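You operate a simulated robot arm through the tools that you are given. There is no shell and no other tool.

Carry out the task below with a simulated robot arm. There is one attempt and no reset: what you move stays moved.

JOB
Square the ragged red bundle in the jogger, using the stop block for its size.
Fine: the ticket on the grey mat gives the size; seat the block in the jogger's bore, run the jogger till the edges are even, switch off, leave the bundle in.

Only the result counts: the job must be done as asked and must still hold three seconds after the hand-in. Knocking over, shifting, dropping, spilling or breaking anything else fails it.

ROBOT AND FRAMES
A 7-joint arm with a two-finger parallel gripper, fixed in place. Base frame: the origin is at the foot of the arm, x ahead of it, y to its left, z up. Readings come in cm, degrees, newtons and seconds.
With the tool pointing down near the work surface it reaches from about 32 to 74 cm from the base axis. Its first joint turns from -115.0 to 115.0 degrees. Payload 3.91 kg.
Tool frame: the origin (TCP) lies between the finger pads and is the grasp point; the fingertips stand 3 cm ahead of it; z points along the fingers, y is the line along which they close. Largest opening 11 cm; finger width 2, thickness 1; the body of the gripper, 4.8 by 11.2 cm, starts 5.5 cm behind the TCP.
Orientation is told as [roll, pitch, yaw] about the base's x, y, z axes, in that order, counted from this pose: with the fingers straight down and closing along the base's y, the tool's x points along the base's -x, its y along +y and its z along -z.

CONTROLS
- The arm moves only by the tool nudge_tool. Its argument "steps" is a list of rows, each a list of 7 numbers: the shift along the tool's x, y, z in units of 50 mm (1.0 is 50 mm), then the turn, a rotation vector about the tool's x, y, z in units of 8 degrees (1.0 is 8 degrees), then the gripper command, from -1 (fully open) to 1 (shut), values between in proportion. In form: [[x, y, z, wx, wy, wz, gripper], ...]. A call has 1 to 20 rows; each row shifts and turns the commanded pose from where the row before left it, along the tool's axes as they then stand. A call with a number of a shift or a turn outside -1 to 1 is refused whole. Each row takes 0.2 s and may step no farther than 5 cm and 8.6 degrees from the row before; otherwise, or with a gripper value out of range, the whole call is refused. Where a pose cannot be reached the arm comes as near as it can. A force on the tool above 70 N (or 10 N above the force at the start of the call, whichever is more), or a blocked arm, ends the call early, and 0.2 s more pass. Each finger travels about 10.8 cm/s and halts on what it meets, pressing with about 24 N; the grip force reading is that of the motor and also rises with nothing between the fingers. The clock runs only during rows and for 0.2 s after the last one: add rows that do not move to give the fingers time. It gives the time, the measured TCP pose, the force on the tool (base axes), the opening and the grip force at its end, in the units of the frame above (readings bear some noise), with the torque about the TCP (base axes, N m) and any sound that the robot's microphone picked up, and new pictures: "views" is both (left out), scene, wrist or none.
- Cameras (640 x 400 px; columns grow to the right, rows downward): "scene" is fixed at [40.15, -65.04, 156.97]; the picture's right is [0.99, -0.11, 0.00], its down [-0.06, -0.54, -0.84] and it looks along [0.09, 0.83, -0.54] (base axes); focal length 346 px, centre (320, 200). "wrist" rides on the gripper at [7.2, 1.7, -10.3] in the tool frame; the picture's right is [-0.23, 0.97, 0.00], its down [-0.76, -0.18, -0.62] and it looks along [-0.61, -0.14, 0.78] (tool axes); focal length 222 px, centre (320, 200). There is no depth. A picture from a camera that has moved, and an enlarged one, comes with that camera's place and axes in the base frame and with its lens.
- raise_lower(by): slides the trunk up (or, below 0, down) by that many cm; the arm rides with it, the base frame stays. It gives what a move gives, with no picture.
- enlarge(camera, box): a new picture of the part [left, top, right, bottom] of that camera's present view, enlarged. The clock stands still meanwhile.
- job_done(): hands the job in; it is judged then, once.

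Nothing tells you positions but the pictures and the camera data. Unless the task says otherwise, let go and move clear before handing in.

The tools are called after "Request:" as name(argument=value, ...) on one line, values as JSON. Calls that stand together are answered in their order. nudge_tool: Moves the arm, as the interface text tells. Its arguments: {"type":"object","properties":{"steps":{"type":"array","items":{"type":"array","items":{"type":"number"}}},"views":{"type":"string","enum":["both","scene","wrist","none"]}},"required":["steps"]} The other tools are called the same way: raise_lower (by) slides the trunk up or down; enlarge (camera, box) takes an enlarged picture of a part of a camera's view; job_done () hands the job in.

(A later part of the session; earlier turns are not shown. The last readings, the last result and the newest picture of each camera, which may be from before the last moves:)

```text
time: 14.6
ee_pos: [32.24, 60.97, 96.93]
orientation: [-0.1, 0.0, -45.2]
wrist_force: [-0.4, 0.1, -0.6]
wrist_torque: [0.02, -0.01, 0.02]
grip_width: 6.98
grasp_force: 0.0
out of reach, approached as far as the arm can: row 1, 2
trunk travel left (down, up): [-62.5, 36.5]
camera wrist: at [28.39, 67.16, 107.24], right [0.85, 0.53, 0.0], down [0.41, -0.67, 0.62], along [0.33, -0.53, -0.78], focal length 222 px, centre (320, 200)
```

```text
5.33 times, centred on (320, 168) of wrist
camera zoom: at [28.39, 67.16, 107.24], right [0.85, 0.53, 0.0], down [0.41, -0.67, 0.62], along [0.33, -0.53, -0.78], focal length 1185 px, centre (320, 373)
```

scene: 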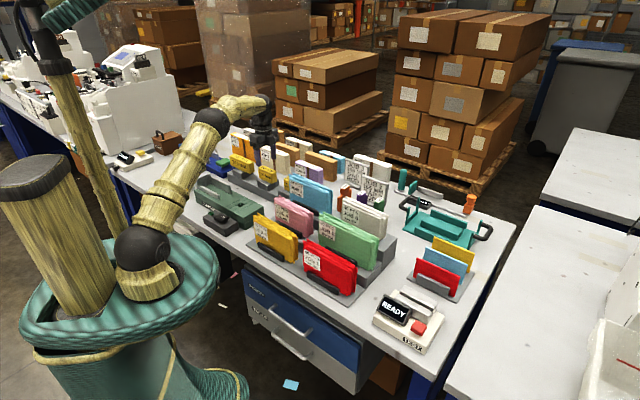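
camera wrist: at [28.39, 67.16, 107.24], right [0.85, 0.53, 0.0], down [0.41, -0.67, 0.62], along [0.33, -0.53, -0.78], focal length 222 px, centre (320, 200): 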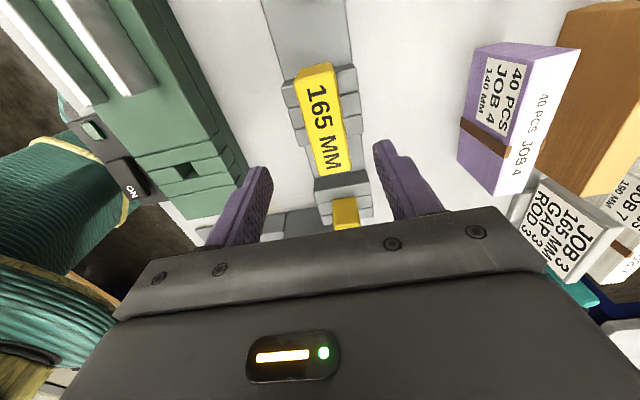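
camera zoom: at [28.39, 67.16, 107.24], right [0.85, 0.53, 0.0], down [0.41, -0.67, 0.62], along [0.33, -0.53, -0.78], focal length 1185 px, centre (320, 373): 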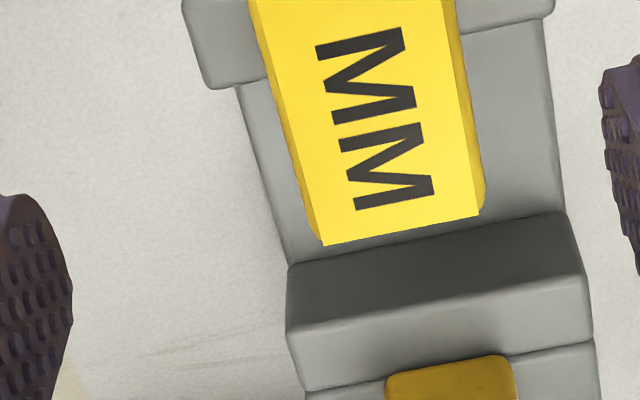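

The block centre is confirmed at about (32.26, 61.8). The arm is stretched upward, so I'll raise the trunk to gain horizontal reach and then descend.

Request:
raise_lower(by=12)

Request:
nudge_tool(steps=[[0, 0, 0.6, 0, 0, 0, -0.27], [0, 0, 0.6, 0, 0, 0, -0.27], [0, 0, 0.6, 0, 0, 0, -0.27], [0, 0, 0.6, 0, 0, 0, -0.27], [0, 0, 0, 0, 0, 0, -0.27], [0, 0, 0, 0, 0, 0, -0.27]], views="none")

```text
time: 16.1
ee_pos: [32.16, 60.98, 108.93]
orientation: [0.0, 0.0, -45.2]
wrist_force: [0.0, 0.2, -0.9]
wrist_torque: [-0.01, -0.02, 0.0]
grip_width: 6.98
grasp_force: 0.1
trunk travel left (down, up): [-74.5, 24.5]
```

```text
time: 17.4
ee_pos: [32.13, 60.96, 96.98]
orientation: [0.0, 0.0, -45.3]
wrist_force: [0.6, 1.0, 0.7]
wrist_torque: [-0.01, 0.01, 0.0]
grip_width: 6.99
grasp_force: 0.1
trunk travel left (down, up): [-74.5, 24.5]
```

The tool is steady at z 97. I'll correct laterally to sit over the block, then check.

Request:
nudge_tool(steps=[[0.1, 0.135, 0, 0, 0, 0, -0.27], [0, 0, 0.4, 0, 0, 0, -0.27], [0, 0, 0.4, 0, 0, 0, -0.27], [0, 0, 0, 0, 0, 0, -0.27]])

Request:
enlarge(camera="wrist", box=[200, 50, 440, 200])

Request:
enlarge(camera="scene", box=[230, 130, 310, 180])

```text
time: 18.4
ee_pos: [32.37, 61.84, 93.03]
orientation: [0.0, 0.0, -45.2]
wrist_force: [0.2, 0.1, 1.1]
wrist_torque: [0.01, 0.0, -0.02]
grip_width: 7.02
grasp_force: 0.1
trunk travel left (down, up): [-74.5, 24.5]
camera wrist: at [28.53, 68.05, 103.25], right [0.85, 0.53, 0.0], down [0.41, -0.67, 0.62], along [0.33, -0.53, -0.78], focal length 222 px, centre (320, 200)
```

scene: 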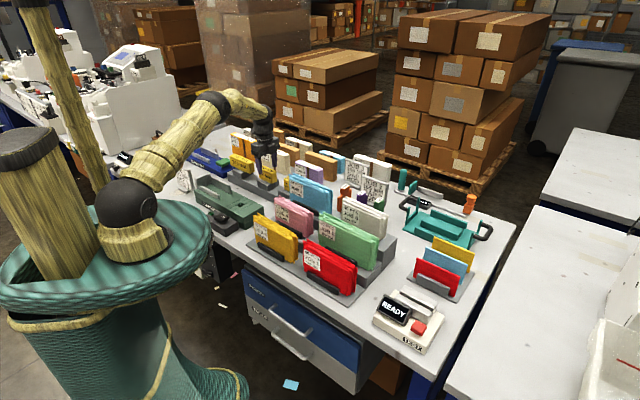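
wrist: 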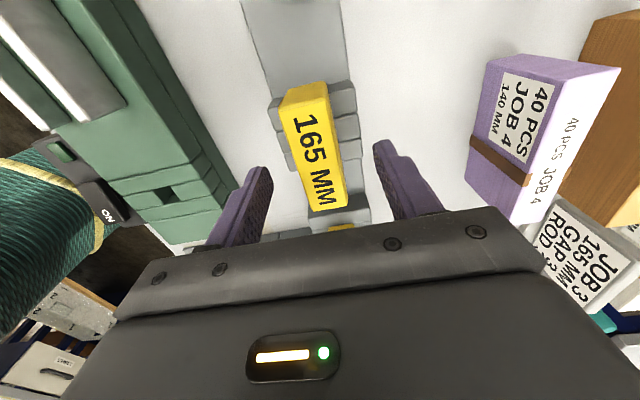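

```text
2.67 times, centred on (320, 125) of wrist
camera zoom: at [28.53, 68.05, 103.25], right [0.85, 0.53, 0.0], down [0.41, -0.67, 0.62], along [0.33, -0.53, -0.78], focal length 592 px, centre (320, 400)
```

zoom: 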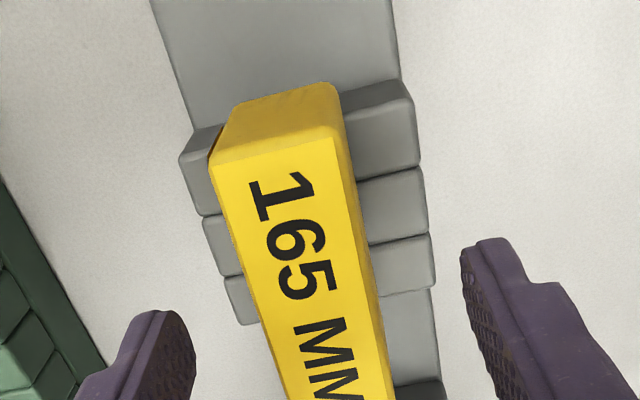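

```text
8.00 times, centred on (270, 155) of scene
camera zoom: at [40.15, -65.04, 156.97], right [0.99, -0.11, 0.0], down [-0.06, -0.54, -0.84], along [0.09, 0.83, -0.54], focal length 2770 px, centre (720, 560)
```

zoom: 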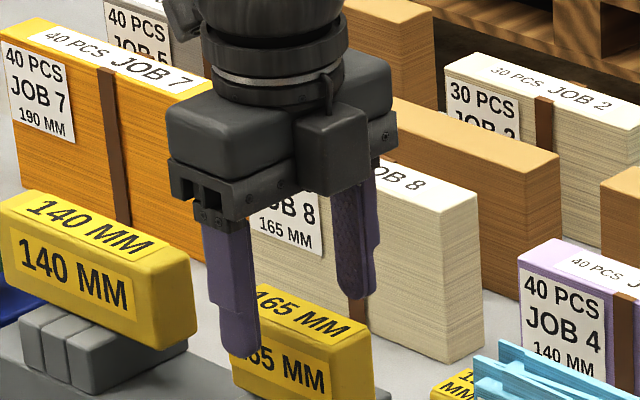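

The fingers straddle the block with an alignment error of about 1 mm. I'll go down to z 89.6 and close.

Request:
nudge_tool(steps=[[0, -0.03, 0.35, 0, 0, 0, -0.27], [0, 0, 0.33, 0, 0, 0, -0.27], [0, 0, 0, 0, 0, 0, -0.27], [0, 0, 0, 0, 0, 0, 0.2], [0, 0, 0, 0, 0, 0, 0.4], [0, 0, 0, 0, 0, 0, 1], [0, 0, 0, 0, 0, 0, 1], [0, 0, 0, 0, 0, 0, 1]])

Request:
enlarge(camera="scene", box=[230, 130, 310, 180])

```text
time: 20.2
ee_pos: [32.25, 61.6, 89.48]
orientation: [-0.1, 0.0, -45.2]
wrist_force: [0.3, 0.3, 0.0]
wrist_torque: [0.03, 0.0, 0.0]
grip_width: 2.97
grasp_force: 24.0
trunk travel left (down, up): [-74.5, 24.5]
camera wrist: at [28.37, 67.88, 99.84], right [0.85, 0.53, 0.0], down [0.41, -0.67, 0.62], along [0.33, -0.53, -0.78], focal length 222 px, centre (320, 200)
```

scene: 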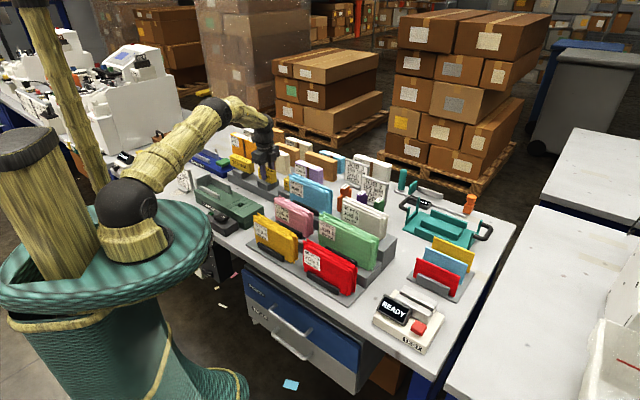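
wrist: 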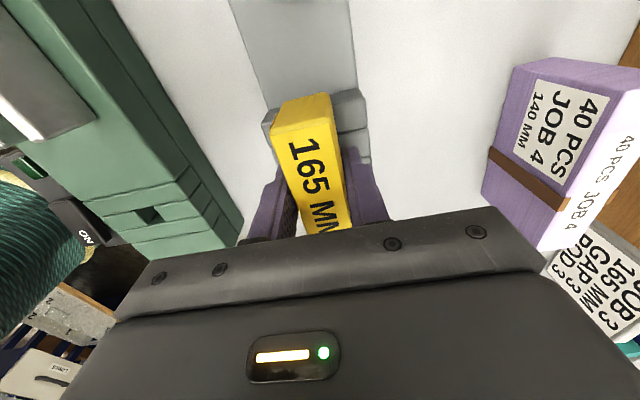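

```text
8.00 times, centred on (270, 155) of scene
camera zoom: at [40.15, -65.04, 156.97], right [0.99, -0.11, 0.0], down [-0.06, -0.54, -0.84], along [0.09, 0.83, -0.54], focal length 2770 px, centre (720, 560)
```

zoom: 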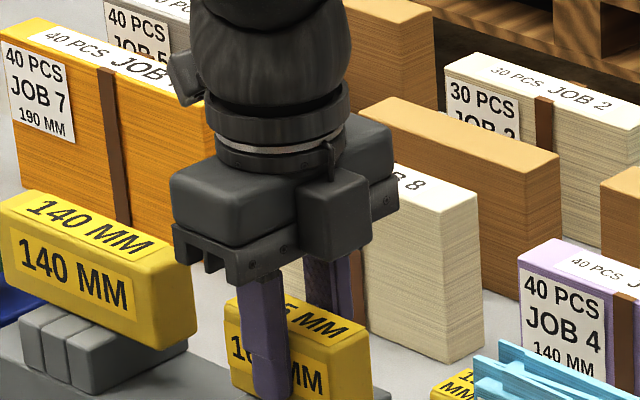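

The block is gripped at 3.0 cm with 24 N. I'll lift it straight up.

Request:
nudge_tool(steps=[[0, 0, -0.2, 0, 0, 0, 1], [0, 0, -0.3, 0, 0, 0, 1], [0, 0, -0.4, 0, 0, 0, 1], [0, 0, -0.5, 0, 0, 0, 1], [0, 0, -0.5, 0, 0, 0, 1], [0, 0, 0, 0, 0, 0, 1]])

Request:
enlarge(camera="scene", box=[230, 120, 310, 170])

```text
time: 21.6
ee_pos: [32.17, 61.65, 99.07]
orientation: [0.1, 0.0, -45.2]
wrist_force: [0.5, 0.7, -1.4]
wrist_torque: [-0.01, -0.04, 0.02]
grip_width: 2.99
grasp_force: 24.4
trunk travel left (down, up): [-74.5, 24.5]
camera wrist: at [28.4, 67.89, 109.4], right [0.85, 0.53, 0.0], down [0.41, -0.67, 0.62], along [0.33, -0.53, -0.78], focal length 222 px, centre (320, 200)
```

scene: 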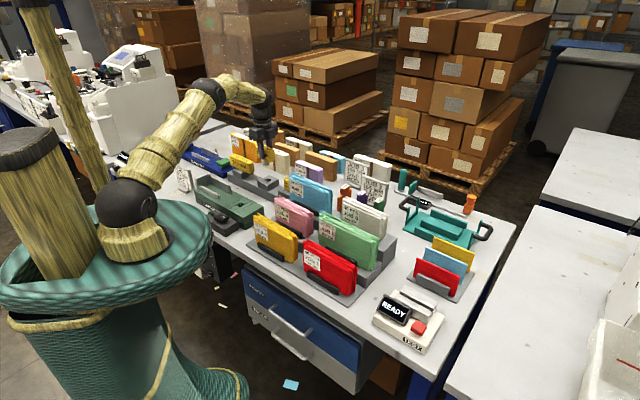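
wrist: 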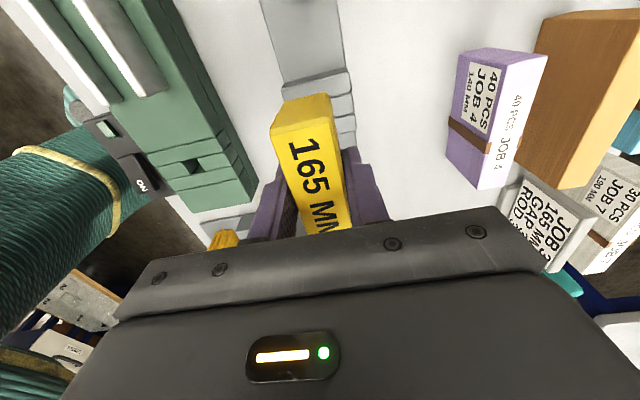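

```text
8.00 times, centred on (270, 145) of scene
camera zoom: at [40.15, -65.04, 156.97], right [0.99, -0.11, 0.0], down [-0.06, -0.54, -0.84], along [0.09, 0.83, -0.54], focal length 2770 px, centre (720, 640)
```

zoom: 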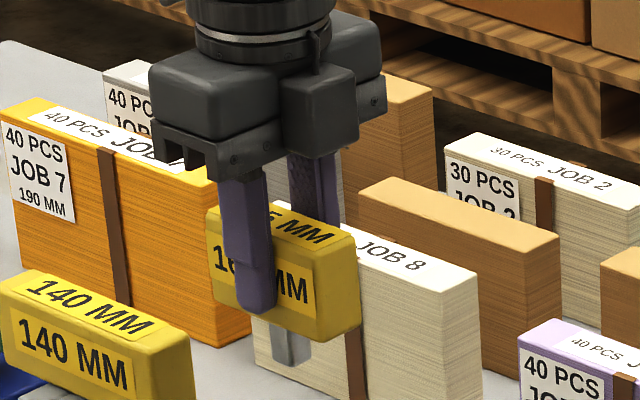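

The block is lifted with its grey peg hanging below. I'll measure where the block sits relative to the fingers.

Request:
enlarge(camera="wrist", box=[240, 80, 400, 180])

Request:
enlarge(camera="wrist", box=[240, 160, 400, 260])

Request:
enlarge(camera="scene", box=[245, 135, 285, 160])

```text
4.00 times, centred on (320, 130) of wrist
camera zoom: at [28.4, 67.89, 109.4], right [0.85, 0.53, 0.0], down [0.41, -0.67, 0.62], along [0.33, -0.53, -0.78], focal length 888 px, centre (320, 480)
```

zoom: 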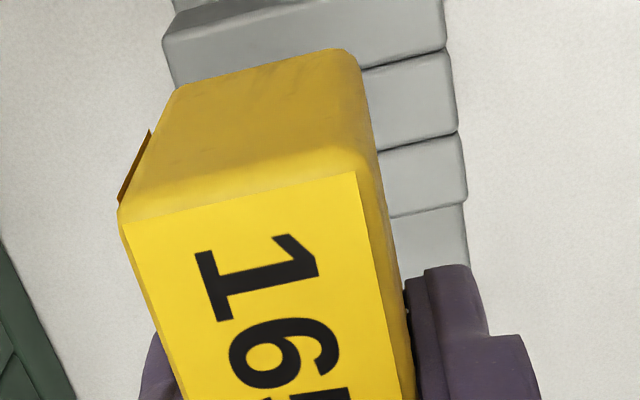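

```text
4.00 times, centred on (320, 210) of wrist
camera zoom: at [28.4, 67.89, 109.4], right [0.85, 0.53, 0.0], down [0.41, -0.67, 0.62], along [0.33, -0.53, -0.78], focal length 888 px, centre (320, 160)
```

zoom: 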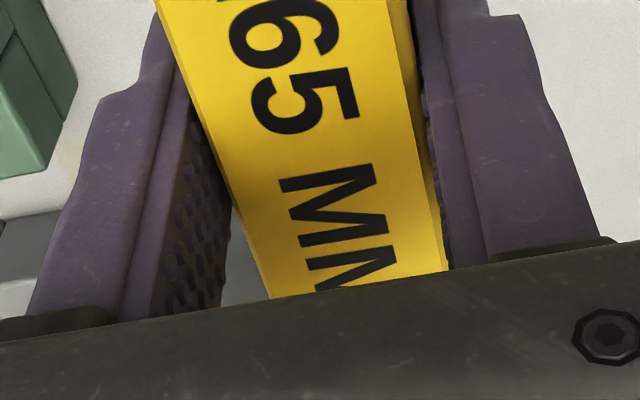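

```text
16.00 times, centred on (265, 148) of scene
camera zoom: at [40.15, -65.04, 156.97], right [0.99, -0.11, 0.0], down [-0.06, -0.54, -0.84], along [0.09, 0.83, -0.54], focal length 5540 px, centre (1200, 1040)
```

zoom: 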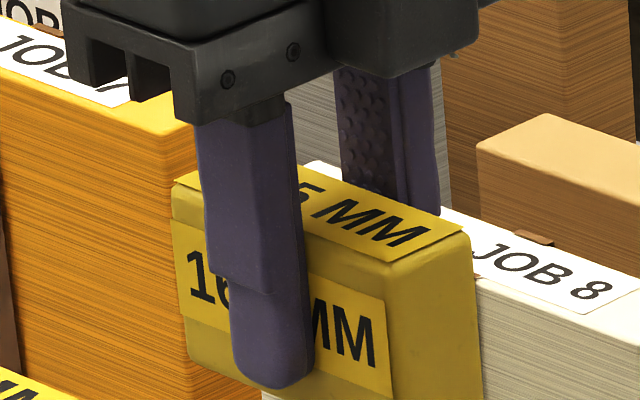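

The block centre is about 0.2 cm wall-side of the TCP. I'll carry it over to the jogger bore and hover.

Request:
nudge_tool(steps=[[-0.149, -0.716, 0, 0, 0, 0, 1], [-0.149, -0.716, 0, 0, 0, 0, 1], [-0.149, -0.716, 0, 0, 0, 0, 1], [-0.149, -0.716, 0, 0, 0, 0, 1], [-0.149, -0.716, 0, 0, 0, 0, 1], [0, 0, 0.5, 0, 0, 0, 1], [0, 0, 0.5, 0, 0, 0, 1], [0, 0, 0, 0, 0, 0, 1], [0, 0, 0, 0, 0, 0, 1]])

Request:
enlarge(camera="scene", box=[180, 150, 260, 200])

Request:
enlarge(camera="wrist", box=[200, 60, 440, 210])

```text
time: 23.6
ee_pos: [22.2, 46.38, 94.05]
orientation: [0.1, 0.0, -45.3]
wrist_force: [-0.5, -0.1, -1.1]
wrist_torque: [0.03, 0.02, -0.02]
grip_width: 2.96
grasp_force: 24.2
trunk travel left (down, up): [-74.5, 24.5]
camera wrist: at [18.32, 52.58, 104.34], right [0.85, 0.53, 0.0], down [0.41, -0.67, 0.62], along [0.33, -0.53, -0.78], focal length 222 px, centre (320, 200)
```

scene: 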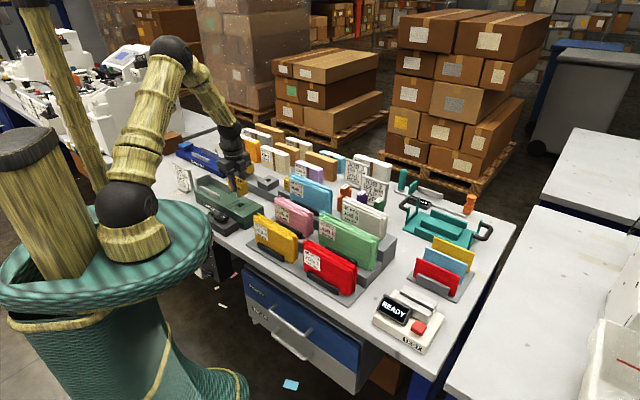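
wrist: 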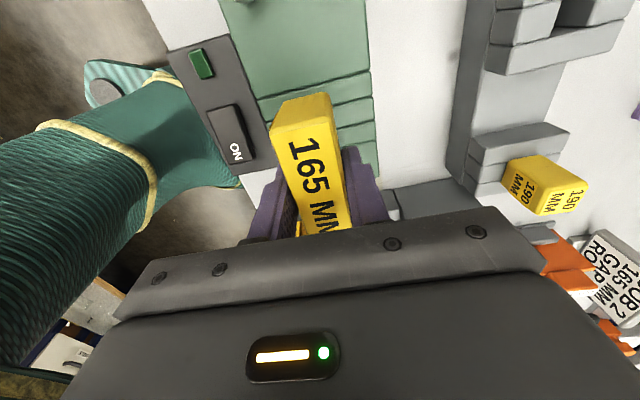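

```text
8.00 times, centred on (220, 175) of scene
camera zoom: at [40.15, -65.04, 156.97], right [0.99, -0.11, 0.0], down [-0.06, -0.54, -0.84], along [0.09, 0.83, -0.54], focal length 2770 px, centre (1120, 400)
```

zoom: 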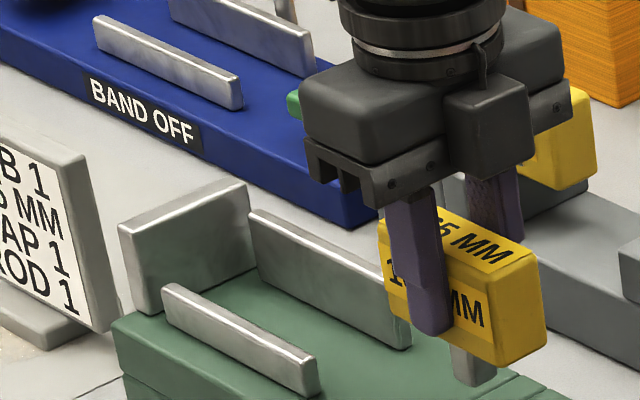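

```text
2.67 times, centred on (320, 135) of wrist
camera zoom: at [18.32, 52.58, 104.34], right [0.85, 0.53, 0.0], down [0.41, -0.67, 0.62], along [0.33, -0.53, -0.78], focal length 592 px, centre (320, 373)
```

zoom: 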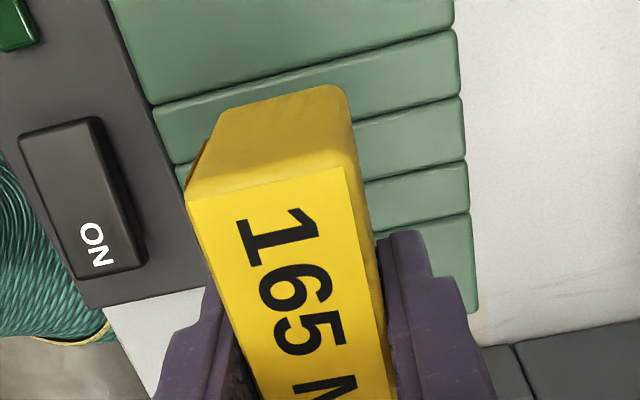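

The block is hovering over the jogger. I'll compare the peg position with the bore strip in the scene view.

Request:
enlarge(camera="scene", box=[215, 178, 271, 213])

Request:
enlarge(camera="wrist", box=[240, 60, 400, 160])

```text
11.43 times, centred on (243, 196) of scene
camera zoom: at [40.15, -65.04, 156.97], right [0.99, -0.11, 0.0], down [-0.06, -0.54, -0.84], along [0.09, 0.83, -0.54], focal length 3957 px, centre (1200, 251)
```

zoom: 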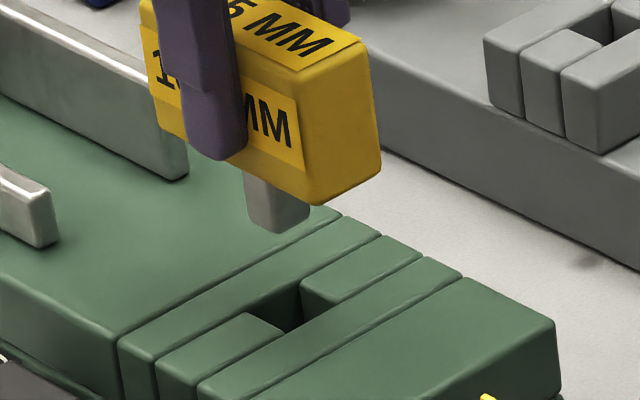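

```text
4.00 times, centred on (320, 110) of wrist
camera zoom: at [18.32, 52.58, 104.34], right [0.85, 0.53, 0.0], down [0.41, -0.67, 0.62], along [0.33, -0.53, -0.78], focal length 888 px, centre (320, 560)
```

zoom: 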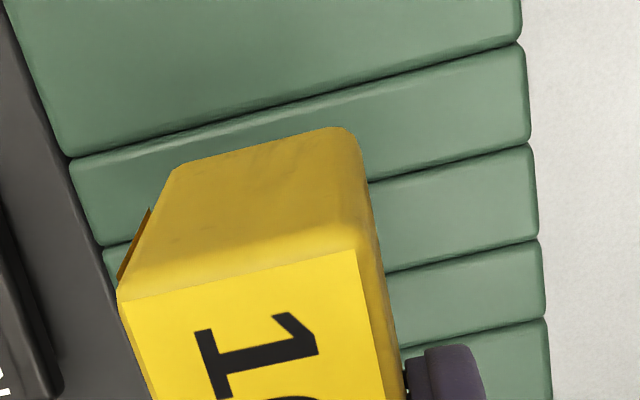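

Peg and bore look aligned within about 2 mm, and the bore is about 2.2 cm against a peg of about 1.4 cm. I'll descend until the peg tip is at the rim and check again.

Request:
nudge_tool(steps=[[0, 0.024, 0.3, 0, 0, 0, 1], [0, 0, 0.3, 0, 0, 0, 1], [0, 0, 0.1, 0, 0, 0, 1], [0, 0, 0, 0, 0, 0, 1]])

Request:
enlarge(camera="scene", box=[215, 178, 271, 213])

```text
time: 24.6
ee_pos: [22.2, 46.56, 90.56]
orientation: [0.0, 0.0, -45.2]
wrist_force: [-0.3, -0.1, -1.5]
wrist_torque: [0.04, -0.01, 0.01]
grip_width: 2.99
grasp_force: 23.9
trunk travel left (down, up): [-74.5, 24.5]
camera wrist: at [18.41, 52.77, 100.86], right [0.85, 0.53, 0.0], down [0.41, -0.67, 0.62], along [0.33, -0.53, -0.78], focal length 222 px, centre (320, 200)
```

scene: 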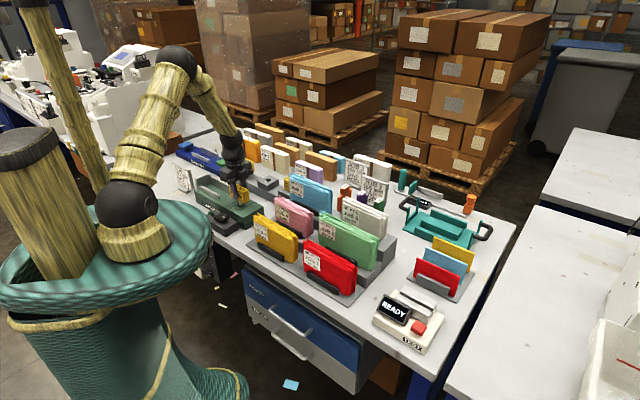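
wrist: 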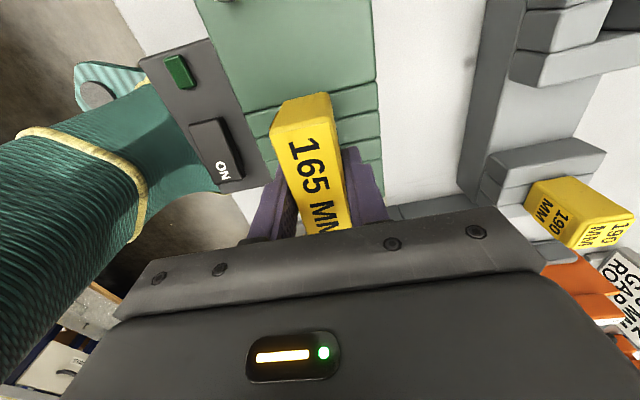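

```text
11.43 times, centred on (243, 196) of scene
camera zoom: at [40.15, -65.04, 156.97], right [0.99, -0.11, 0.0], down [-0.06, -0.54, -0.84], along [0.09, 0.83, -0.54], focal length 3957 px, centre (1200, 251)
```

zoom: 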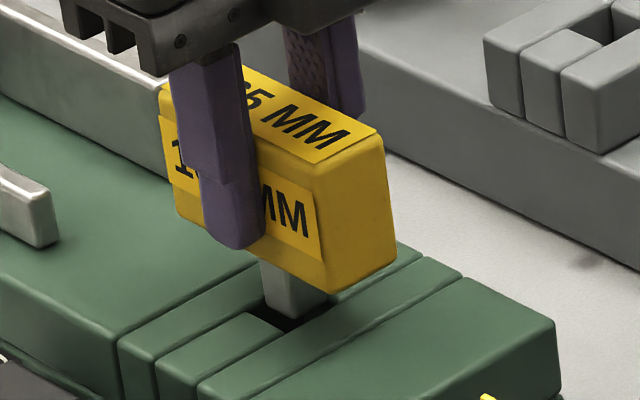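

The peg is right over the bore. I'll continue down in small steps and watch the force.

Request:
nudge_tool(steps=[[0, 0, 0.12, 0, 0, 0, 1], [0, 0, 0.12, 0, 0, 0, 1], [0, 0, 0.12, 0, 0, 0, 1], [0, 0, 0, 0, 0, 0, 1]], views="none")

Request:
enlarge(camera="scene", box=[215, 178, 271, 213])

```text
time: 25.6
ee_pos: [22.15, 46.66, 88.72]
orientation: [0.0, -0.1, -45.2]
wrist_force: [-0.5, -0.7, -0.5]
wrist_torque: [0.02, -0.04, -0.01]
grip_width: 2.99
grasp_force: 24.1
trunk travel left (down, up): [-74.5, 24.5]
```

```text
11.43 times, centred on (243, 196) of scene
camera zoom: at [40.15, -65.04, 156.97], right [0.99, -0.11, 0.0], down [-0.06, -0.54, -0.84], along [0.09, 0.83, -0.54], focal length 3957 px, centre (1200, 251)
```

zoom: 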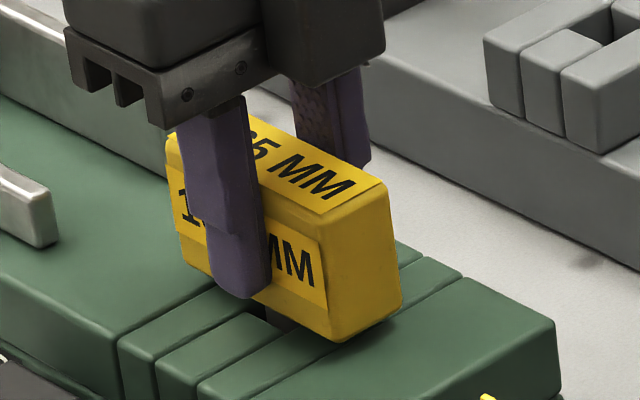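

The peg has entered the bore with no contact force. I'll continue down to seat it.

Request:
nudge_tool(steps=[[0, 0, 0.1, 0, 0, 0, 1], [0, 0, 0.06, 0, 0, 0, 1], [0, 0, 0.04, 0, 0, 0, 1], [0, 0, 0, 0, 0, 0, 1]], views="none")

Request:
enlarge(camera="scene", box=[215, 178, 271, 213])

```text
time: 26.6
ee_pos: [22.2, 46.43, 87.94]
orientation: [0.2, 0.2, -45.2]
wrist_force: [-1.8, 0.6, 18.8]
wrist_torque: [-0.06, 0.13, -0.02]
grip_width: 3.0
grasp_force: 23.9
trunk travel left (down, up): [-74.5, 24.5]
```

```text
11.43 times, centred on (243, 196) of scene
camera zoom: at [40.15, -65.04, 156.97], right [0.99, -0.11, 0.0], down [-0.06, -0.54, -0.84], along [0.09, 0.83, -0.54], focal length 3957 px, centre (1200, 251)
```

zoom: 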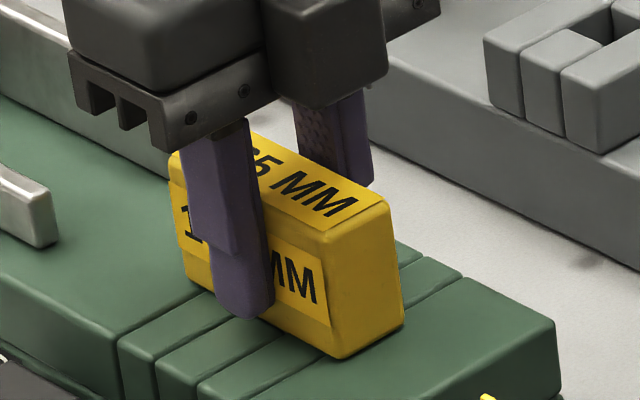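

I felt contact at z 87.9 with about 19 N, so the block appears seated. I'll release gently and inspect.

Request:
nudge_tool(steps=[[0, 0, -0.03, 0, 0, 0, 1], [0, 0, 0, 0, 0, 0, 0.3], [0, 0, 0, 0, 0, 0, 0.0], [0, 0, 0, 0, 0, 0, -0.1], [0, 0, 0, 0, 0, 0, -0.1]], views="none")

Request:
enlarge(camera="scene", box=[215, 178, 271, 213])

Request:
enlarge(camera="wrist", box=[200, 60, 440, 210])

```text
time: 27.9
ee_pos: [22.14, 46.41, 87.91]
orientation: [-0.1, 0.1, -45.3]
wrist_force: [-0.2, 0.3, 0.6]
wrist_torque: [0.01, 0.01, 0.0]
grip_width: 6.04
grasp_force: 0.0
trunk travel left (down, up): [-74.5, 24.5]
```

```text
11.43 times, centred on (243, 196) of scene
camera zoom: at [40.15, -65.04, 156.97], right [0.99, -0.11, 0.0], down [-0.06, -0.54, -0.84], along [0.09, 0.83, -0.54], focal length 3957 px, centre (1200, 251)
```

zoom: 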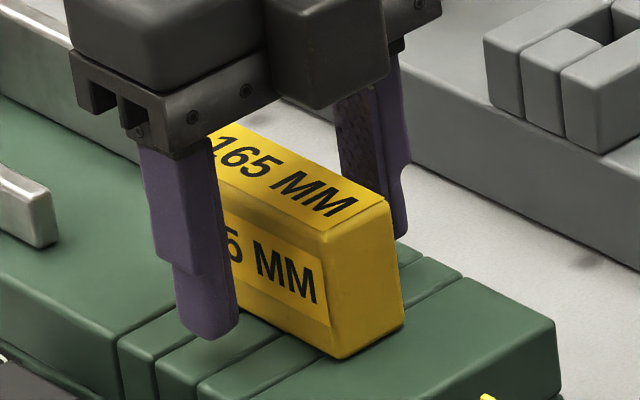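

```text
2.67 times, centred on (320, 135) of wrist
camera zoom: at [18.41, 52.73, 98.19], right [0.85, 0.53, 0.0], down [0.41, -0.67, 0.62], along [0.33, -0.53, -0.78], focal length 592 px, centre (320, 373)
```

zoom: 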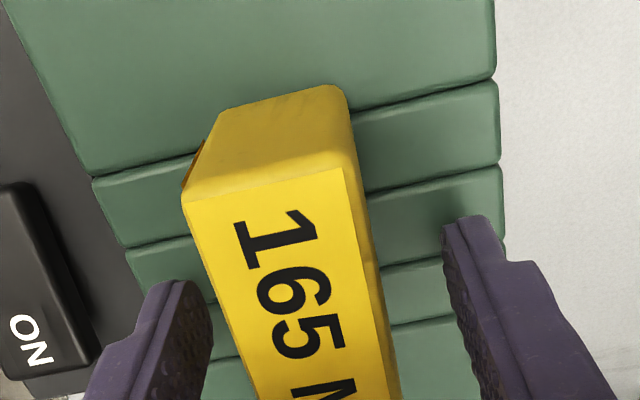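

The block stays put. I'll withdraw upward and inspect the seating and the jogger channel.

Request:
nudge_tool(steps=[[0, 0, -0.3, 0, 0, 0, -0.1], [0, 0, -0.6, 0, 0, 0, -0.1], [0, 0, -0.9, 0, 0, 0, -0.1], [0, 0, -0.9, 0, 0, 0, -0.1], [0, 0, 0, 0, 0, 0, -0.1]])

Request:
enlarge(camera="scene", box=[210, 175, 274, 215])

Request:
enlarge(camera="scene", box=[180, 160, 260, 210])

Request:
enlarge(camera="wrist", box=[200, 0, 440, 150])

```text
time: 29.1
ee_pos: [22.18, 46.42, 101.42]
orientation: [-0.1, -0.1, -45.2]
wrist_force: [-0.3, -0.1, -0.2]
wrist_torque: [0.0, 0.03, -0.05]
grip_width: 6.03
grasp_force: 0.0
trunk travel left (down, up): [-74.5, 24.5]
camera wrist: at [18.28, 52.71, 111.74], right [0.85, 0.53, 0.0], down [0.41, -0.66, 0.62], along [0.33, -0.53, -0.78], focal length 222 px, centre (320, 200)
```

scene: 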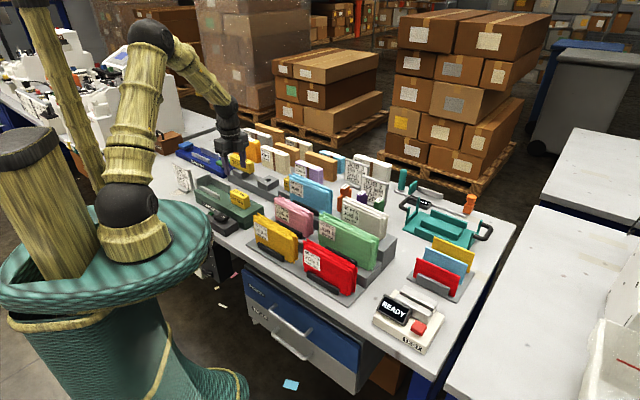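
wrist: 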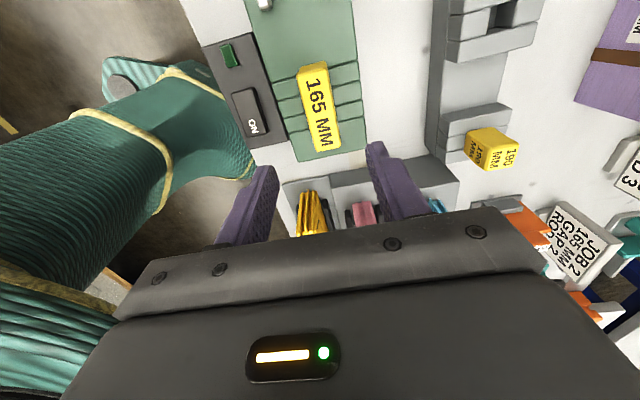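

```text
10.00 times, centred on (242, 195) of scene
camera zoom: at [40.15, -65.04, 156.97], right [0.99, -0.11, 0.0], down [-0.06, -0.54, -0.84], along [0.09, 0.83, -0.54], focal length 3462 px, centre (1100, 250)
```

zoom: 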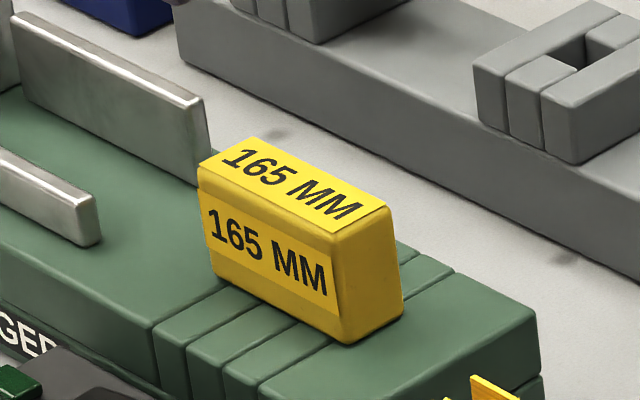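

```text
8.00 times, centred on (220, 185) of scene
camera zoom: at [40.15, -65.04, 156.97], right [0.99, -0.11, 0.0], down [-0.06, -0.54, -0.84], along [0.09, 0.83, -0.54], focal length 2770 px, centre (1120, 320)
```

zoom: 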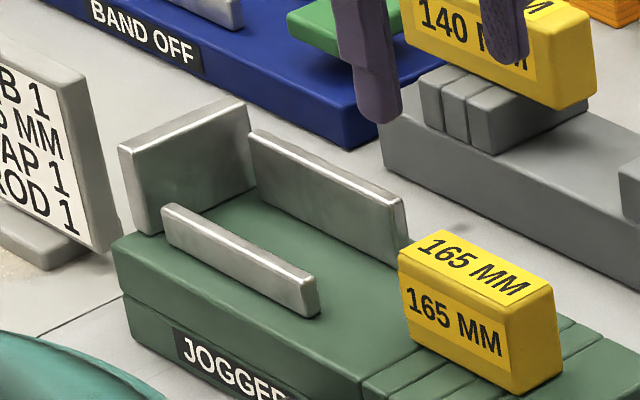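

```text
2.67 times, centred on (320, 75) of wrist
camera zoom: at [18.28, 52.71, 111.74], right [0.85, 0.53, 0.0], down [0.41, -0.66, 0.62], along [0.33, -0.53, -0.78], focal length 592 px, centre (320, 533)
```

zoom: 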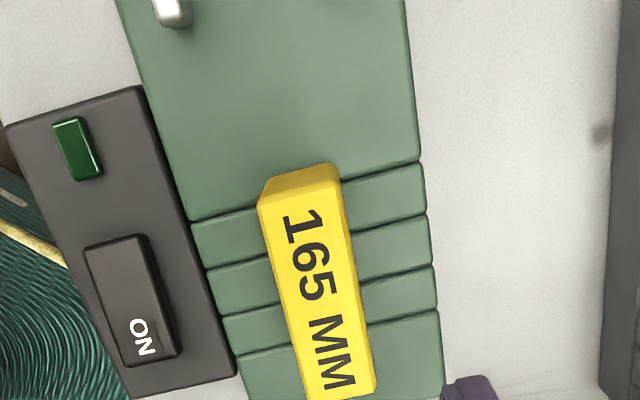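

The block sits flush in the bore. Before fetching the bundle, I'll look at the channel from the front side to measure the wall and rails.

Request:
nudge_tool(steps=[[0, 0, -0.7, 0, 0, 0, -1], [0, 0, -0.7, 0, 0, 0, -1], [0.76, -0.23, 0, 0, 0, 0, -1], [0.76, -0.23, 0, 0, 0, 0, -1], [0.76, -0.23, 0, 0, 0, 0, -1], [0.76, -0.23, 0, 0, 0, 0, -1], [0, 0, 0, 0, 0, -1, -1], [0, 0, 0, 0, 0, -1, -1], [0, 0, 0, 0, 0, -1, -1], [0, 0, 0, 0, 0, -1, -1], [0, 0, 0, 0, 0, -1, -1], [0, 0, 0, 0, 0, -1, -1], [0, 0, 0, 0, 0, -1, -1], [0, 0, 0, 0, 0, -1, -1], [0, 0, 0, 0, 0, -1, -1], [0, 0, 0, 0, 0, -1, -1], [0, 0, 0, 0, 0, -1, -1], [0, 0, 0, 0, 0, 0, -1]])

Request:
enlarge(camera="wrist", box=[160, 0, 480, 200])

```text
time: 32.9
ee_pos: [8.37, 54.03, 108.36]
orientation: [0.0, -0.1, 42.9]
wrist_force: [0.2, 0.4, 0.0]
wrist_torque: [-0.02, -0.04, 0.03]
grip_width: 10.99
grasp_force: 0.1
trunk travel left (down, up): [-74.5, 24.5]
camera wrist: at [1.88, 50.24, 118.72], right [-0.5, 0.87, 0.0], down [0.68, 0.39, 0.62], along [0.54, 0.31, -0.78], focal length 222 px, centre (320, 200)
```

scene: 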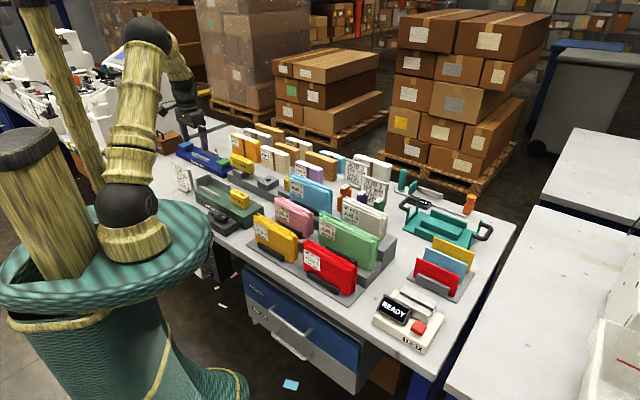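
wrist: 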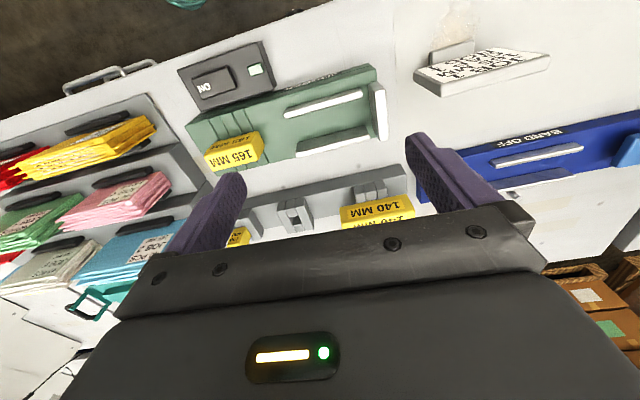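

```text
2.00 times, centred on (320, 100) of wrist
camera zoom: at [1.88, 50.24, 118.72], right [-0.5, 0.87, 0.0], down [0.68, 0.39, 0.62], along [0.54, 0.31, -0.78], focal length 444 px, centre (320, 400)
```

zoom: 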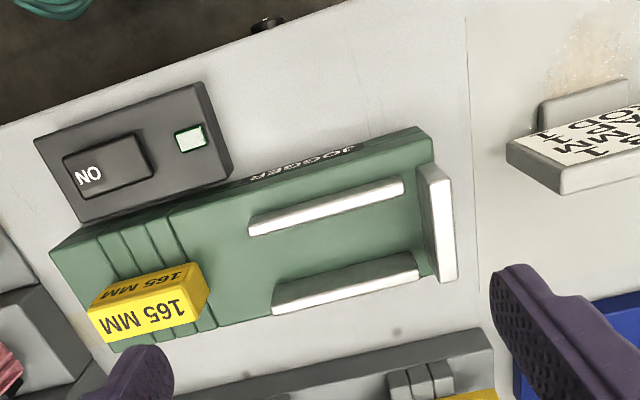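

This view shows the channel, wall, block and switch together. I'll zoom for measurements.

Request:
enlarge(camera="wrist", box=[280, 50, 400, 125])

Request:
enlarge(camera="wrist", box=[180, 90, 300, 165])

Request:
enlarge(camera="wrist", box=[170, 30, 290, 105])

```text
5.33 times, centred on (340, 88) of wrist
camera zoom: at [1.88, 50.24, 118.72], right [-0.5, 0.87, 0.0], down [0.68, 0.39, 0.62], along [0.54, 0.31, -0.78], focal length 1185 px, centre (213, 800)
```

zoom: 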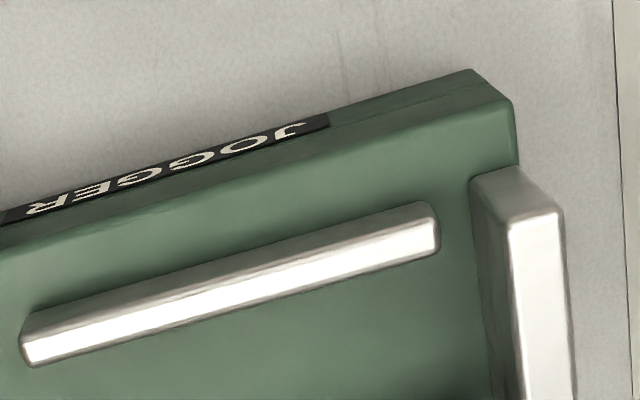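

```text
5.33 times, centred on (240, 128) of wrist
camera zoom: at [1.88, 50.24, 118.72], right [-0.5, 0.87, 0.0], down [0.68, 0.39, 0.62], along [0.54, 0.31, -0.78], focal length 1185 px, centre (747, 587)
```

zoom: 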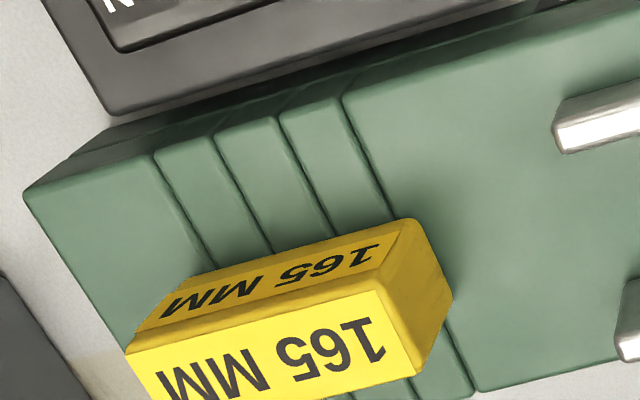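

```text
5.33 times, centred on (230, 68) of wrist
camera zoom: at [1.88, 50.24, 118.72], right [-0.5, 0.87, 0.0], down [0.68, 0.39, 0.62], along [0.54, 0.31, -0.78], focal length 1185 px, centre (800, 907)
```

zoom: 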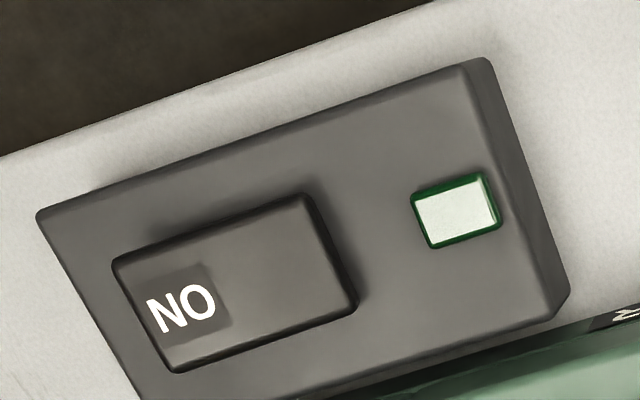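

The channel measures about 17.7 cm from wall to block and 5 cm between rails, centred near (13.1, 55.6). The switch rocker is at about (15.5, 40.2, 82.6). Next I'll go above the red bundle.

Request:
nudge_tool(steps=[[0, 0, 0, 0, 0, 1, -0.2], [0, 0, 0, 0, 0, 1, -0.2], [0, 0, 0, 0, 0, 1, -0.2], [0, 0, 0, 0, 0, 1, -0.2], [0, 0, 0, 0, 0, 1, -0.2], [0, 0, 0, 0, 0, 1, -0.2], [0, 0, 0, 0, 0, 1, -0.2], [0, 0, 0, 0, 0, 1, -0.2], [0, 0, 0, 0, 0, 1, -0.2], [0, 0, 0, 0, 0, 1, -0.2], [0, 0, 0, 0, 0, 1, -0.2], [0, 0, 0, 0, 0, 0, -0.2]], views="none")

Request:
nudge_tool(steps=[[-0.8, 0, 0, 0, 0, 0, -0.2], [-0.88, 0, 0, 0, 0, 0, -0.2], [-0.88, 0, 0, 0, 0, 0, -0.2], [-0.88, 0, 0, 0, 0, 0, -0.2], [-0.88, 0, 0, 0, 0, 0, -0.2], [-0.88, 0, 0, 0, 0, 0, -0.2], [-0.88, 0, 0, 0, 0, 0, -0.2], [-0.88, 0, 0, 0, 0, 0, -0.2], [-0.88, 0, 0, 0, 0, 0, -0.2], [-0.88, 0, 0, 0, 0, 0, -0.2], [-0.88, 0, 0, 0, 0, 0, -0.2], [-0.88, 0, 0, 0, 0, 0, -0.2], [0, 0, 0, 0, 0, 0, -0.2], [0, 0, 0, 0, 0, 0, -0.2]])

Request:
enlarge(camera="wrist", box=[200, 60, 440, 210])

```text
time: 35.5
ee_pos: [8.28, 54.03, 108.48]
orientation: [0.1, 0.0, -45.4]
wrist_force: [-0.1, -0.1, 0.0]
wrist_torque: [0.0, -0.02, 0.04]
grip_width: 6.58
grasp_force: 0.1
trunk travel left (down, up): [-74.5, 24.5]
```

```text
time: 38.5
ee_pos: [45.25, 16.76, 108.42]
orientation: [0.0, 0.0, -45.2]
wrist_force: [0.5, 0.1, 0.1]
wrist_torque: [-0.01, 0.02, -0.04]
grip_width: 6.61
grasp_force: 0.0
trunk travel left (down, up): [-74.5, 24.5]
camera wrist: at [41.48, 22.99, 118.71], right [0.85, 0.53, 0.0], down [0.41, -0.67, 0.62], along [0.33, -0.53, -0.78], focal length 222 px, centre (320, 200)
```

scene: 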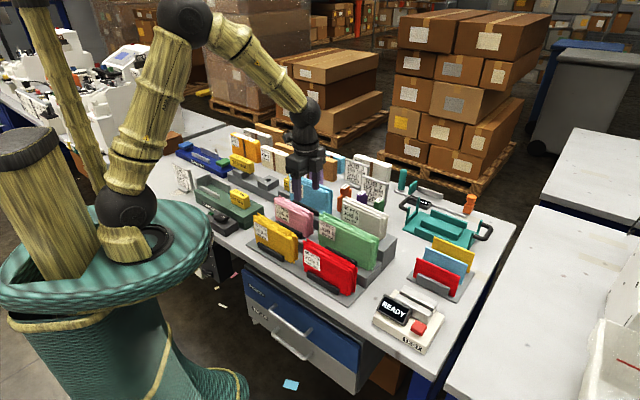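
wrist: 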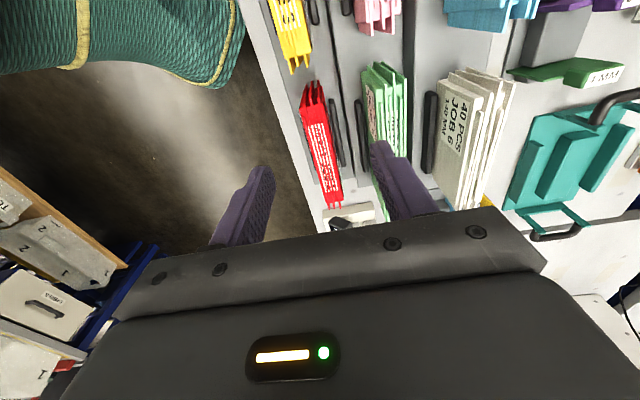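

```text
2.67 times, centred on (320, 135) of wrist
camera zoom: at [41.48, 22.99, 118.71], right [0.85, 0.53, 0.0], down [0.41, -0.67, 0.62], along [0.33, -0.53, -0.78], focal length 592 px, centre (320, 373)
```

zoom: 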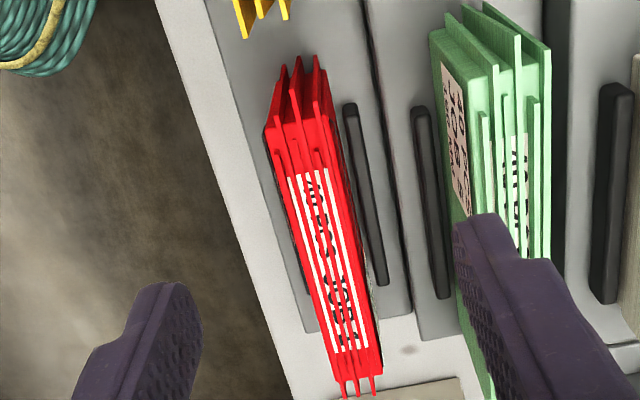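

I'm above the front row. I'll zoom on both ends of the red bundle to triangulate it against the earlier view.

Request:
enlarge(camera="wrist", box=[285, 75, 365, 125])

Request:
enlarge(camera="wrist", box=[300, 170, 380, 220])

Request:
enlarge(camera="scene", box=[290, 225, 370, 275])

Request:
enlarge(camera="scene", box=[310, 250, 374, 300])

```text
8.00 times, centred on (325, 100) of wrist
camera zoom: at [41.48, 22.99, 118.71], right [0.85, 0.53, 0.0], down [0.41, -0.67, 0.62], along [0.33, -0.53, -0.78], focal length 1777 px, centre (280, 1000)
```

zoom: 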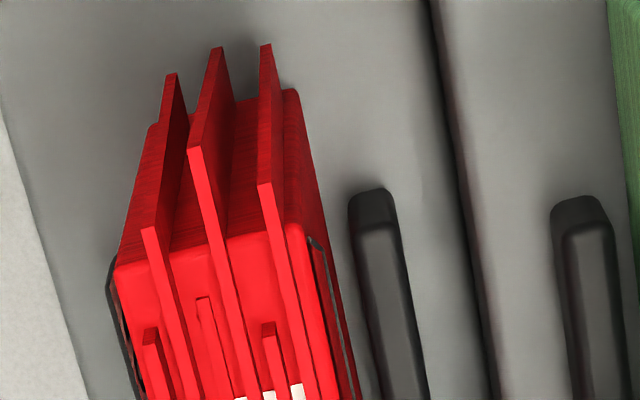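

```text
8.00 times, centred on (340, 195) of wrist
camera zoom: at [41.48, 22.99, 118.71], right [0.85, 0.53, 0.0], down [0.41, -0.67, 0.62], along [0.33, -0.53, -0.78], focal length 1777 px, centre (160, 240)
```

zoom: 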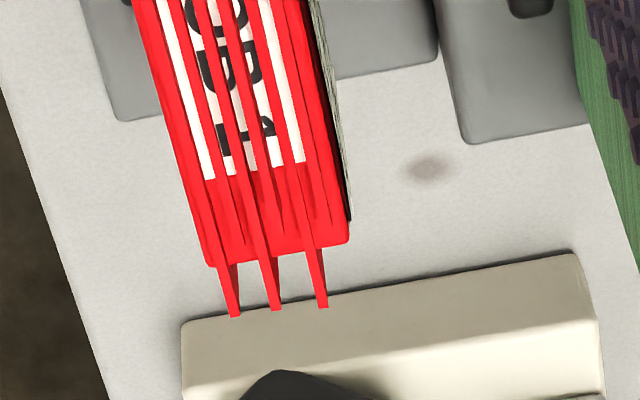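

```text
8.00 times, centred on (330, 250) of scene
camera zoom: at [40.15, -65.04, 156.97], right [0.99, -0.11, 0.0], down [-0.06, -0.54, -0.84], along [0.09, 0.83, -0.54], focal length 2770 px, centre (240, -200)
```

zoom: 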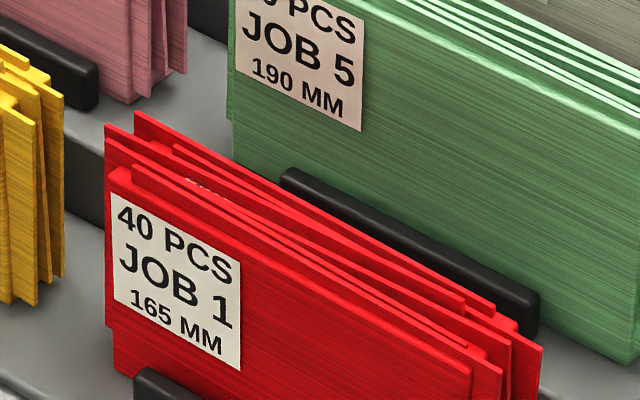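

```text
8.00 times, centred on (342, 275) of scene
camera zoom: at [40.15, -65.04, 156.97], right [0.99, -0.11, 0.0], down [-0.06, -0.54, -0.84], along [0.09, 0.83, -0.54], focal length 2770 px, centre (144, -400)
```

zoom: 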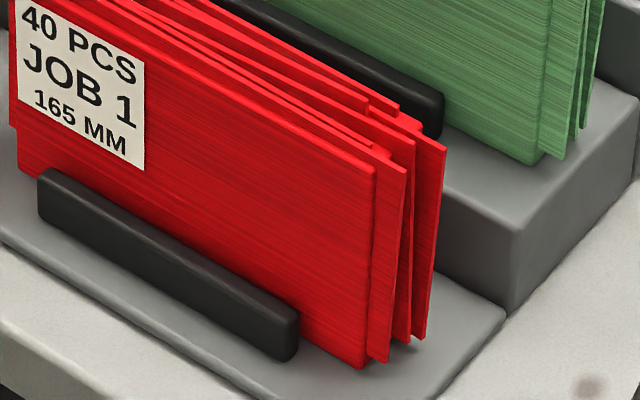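

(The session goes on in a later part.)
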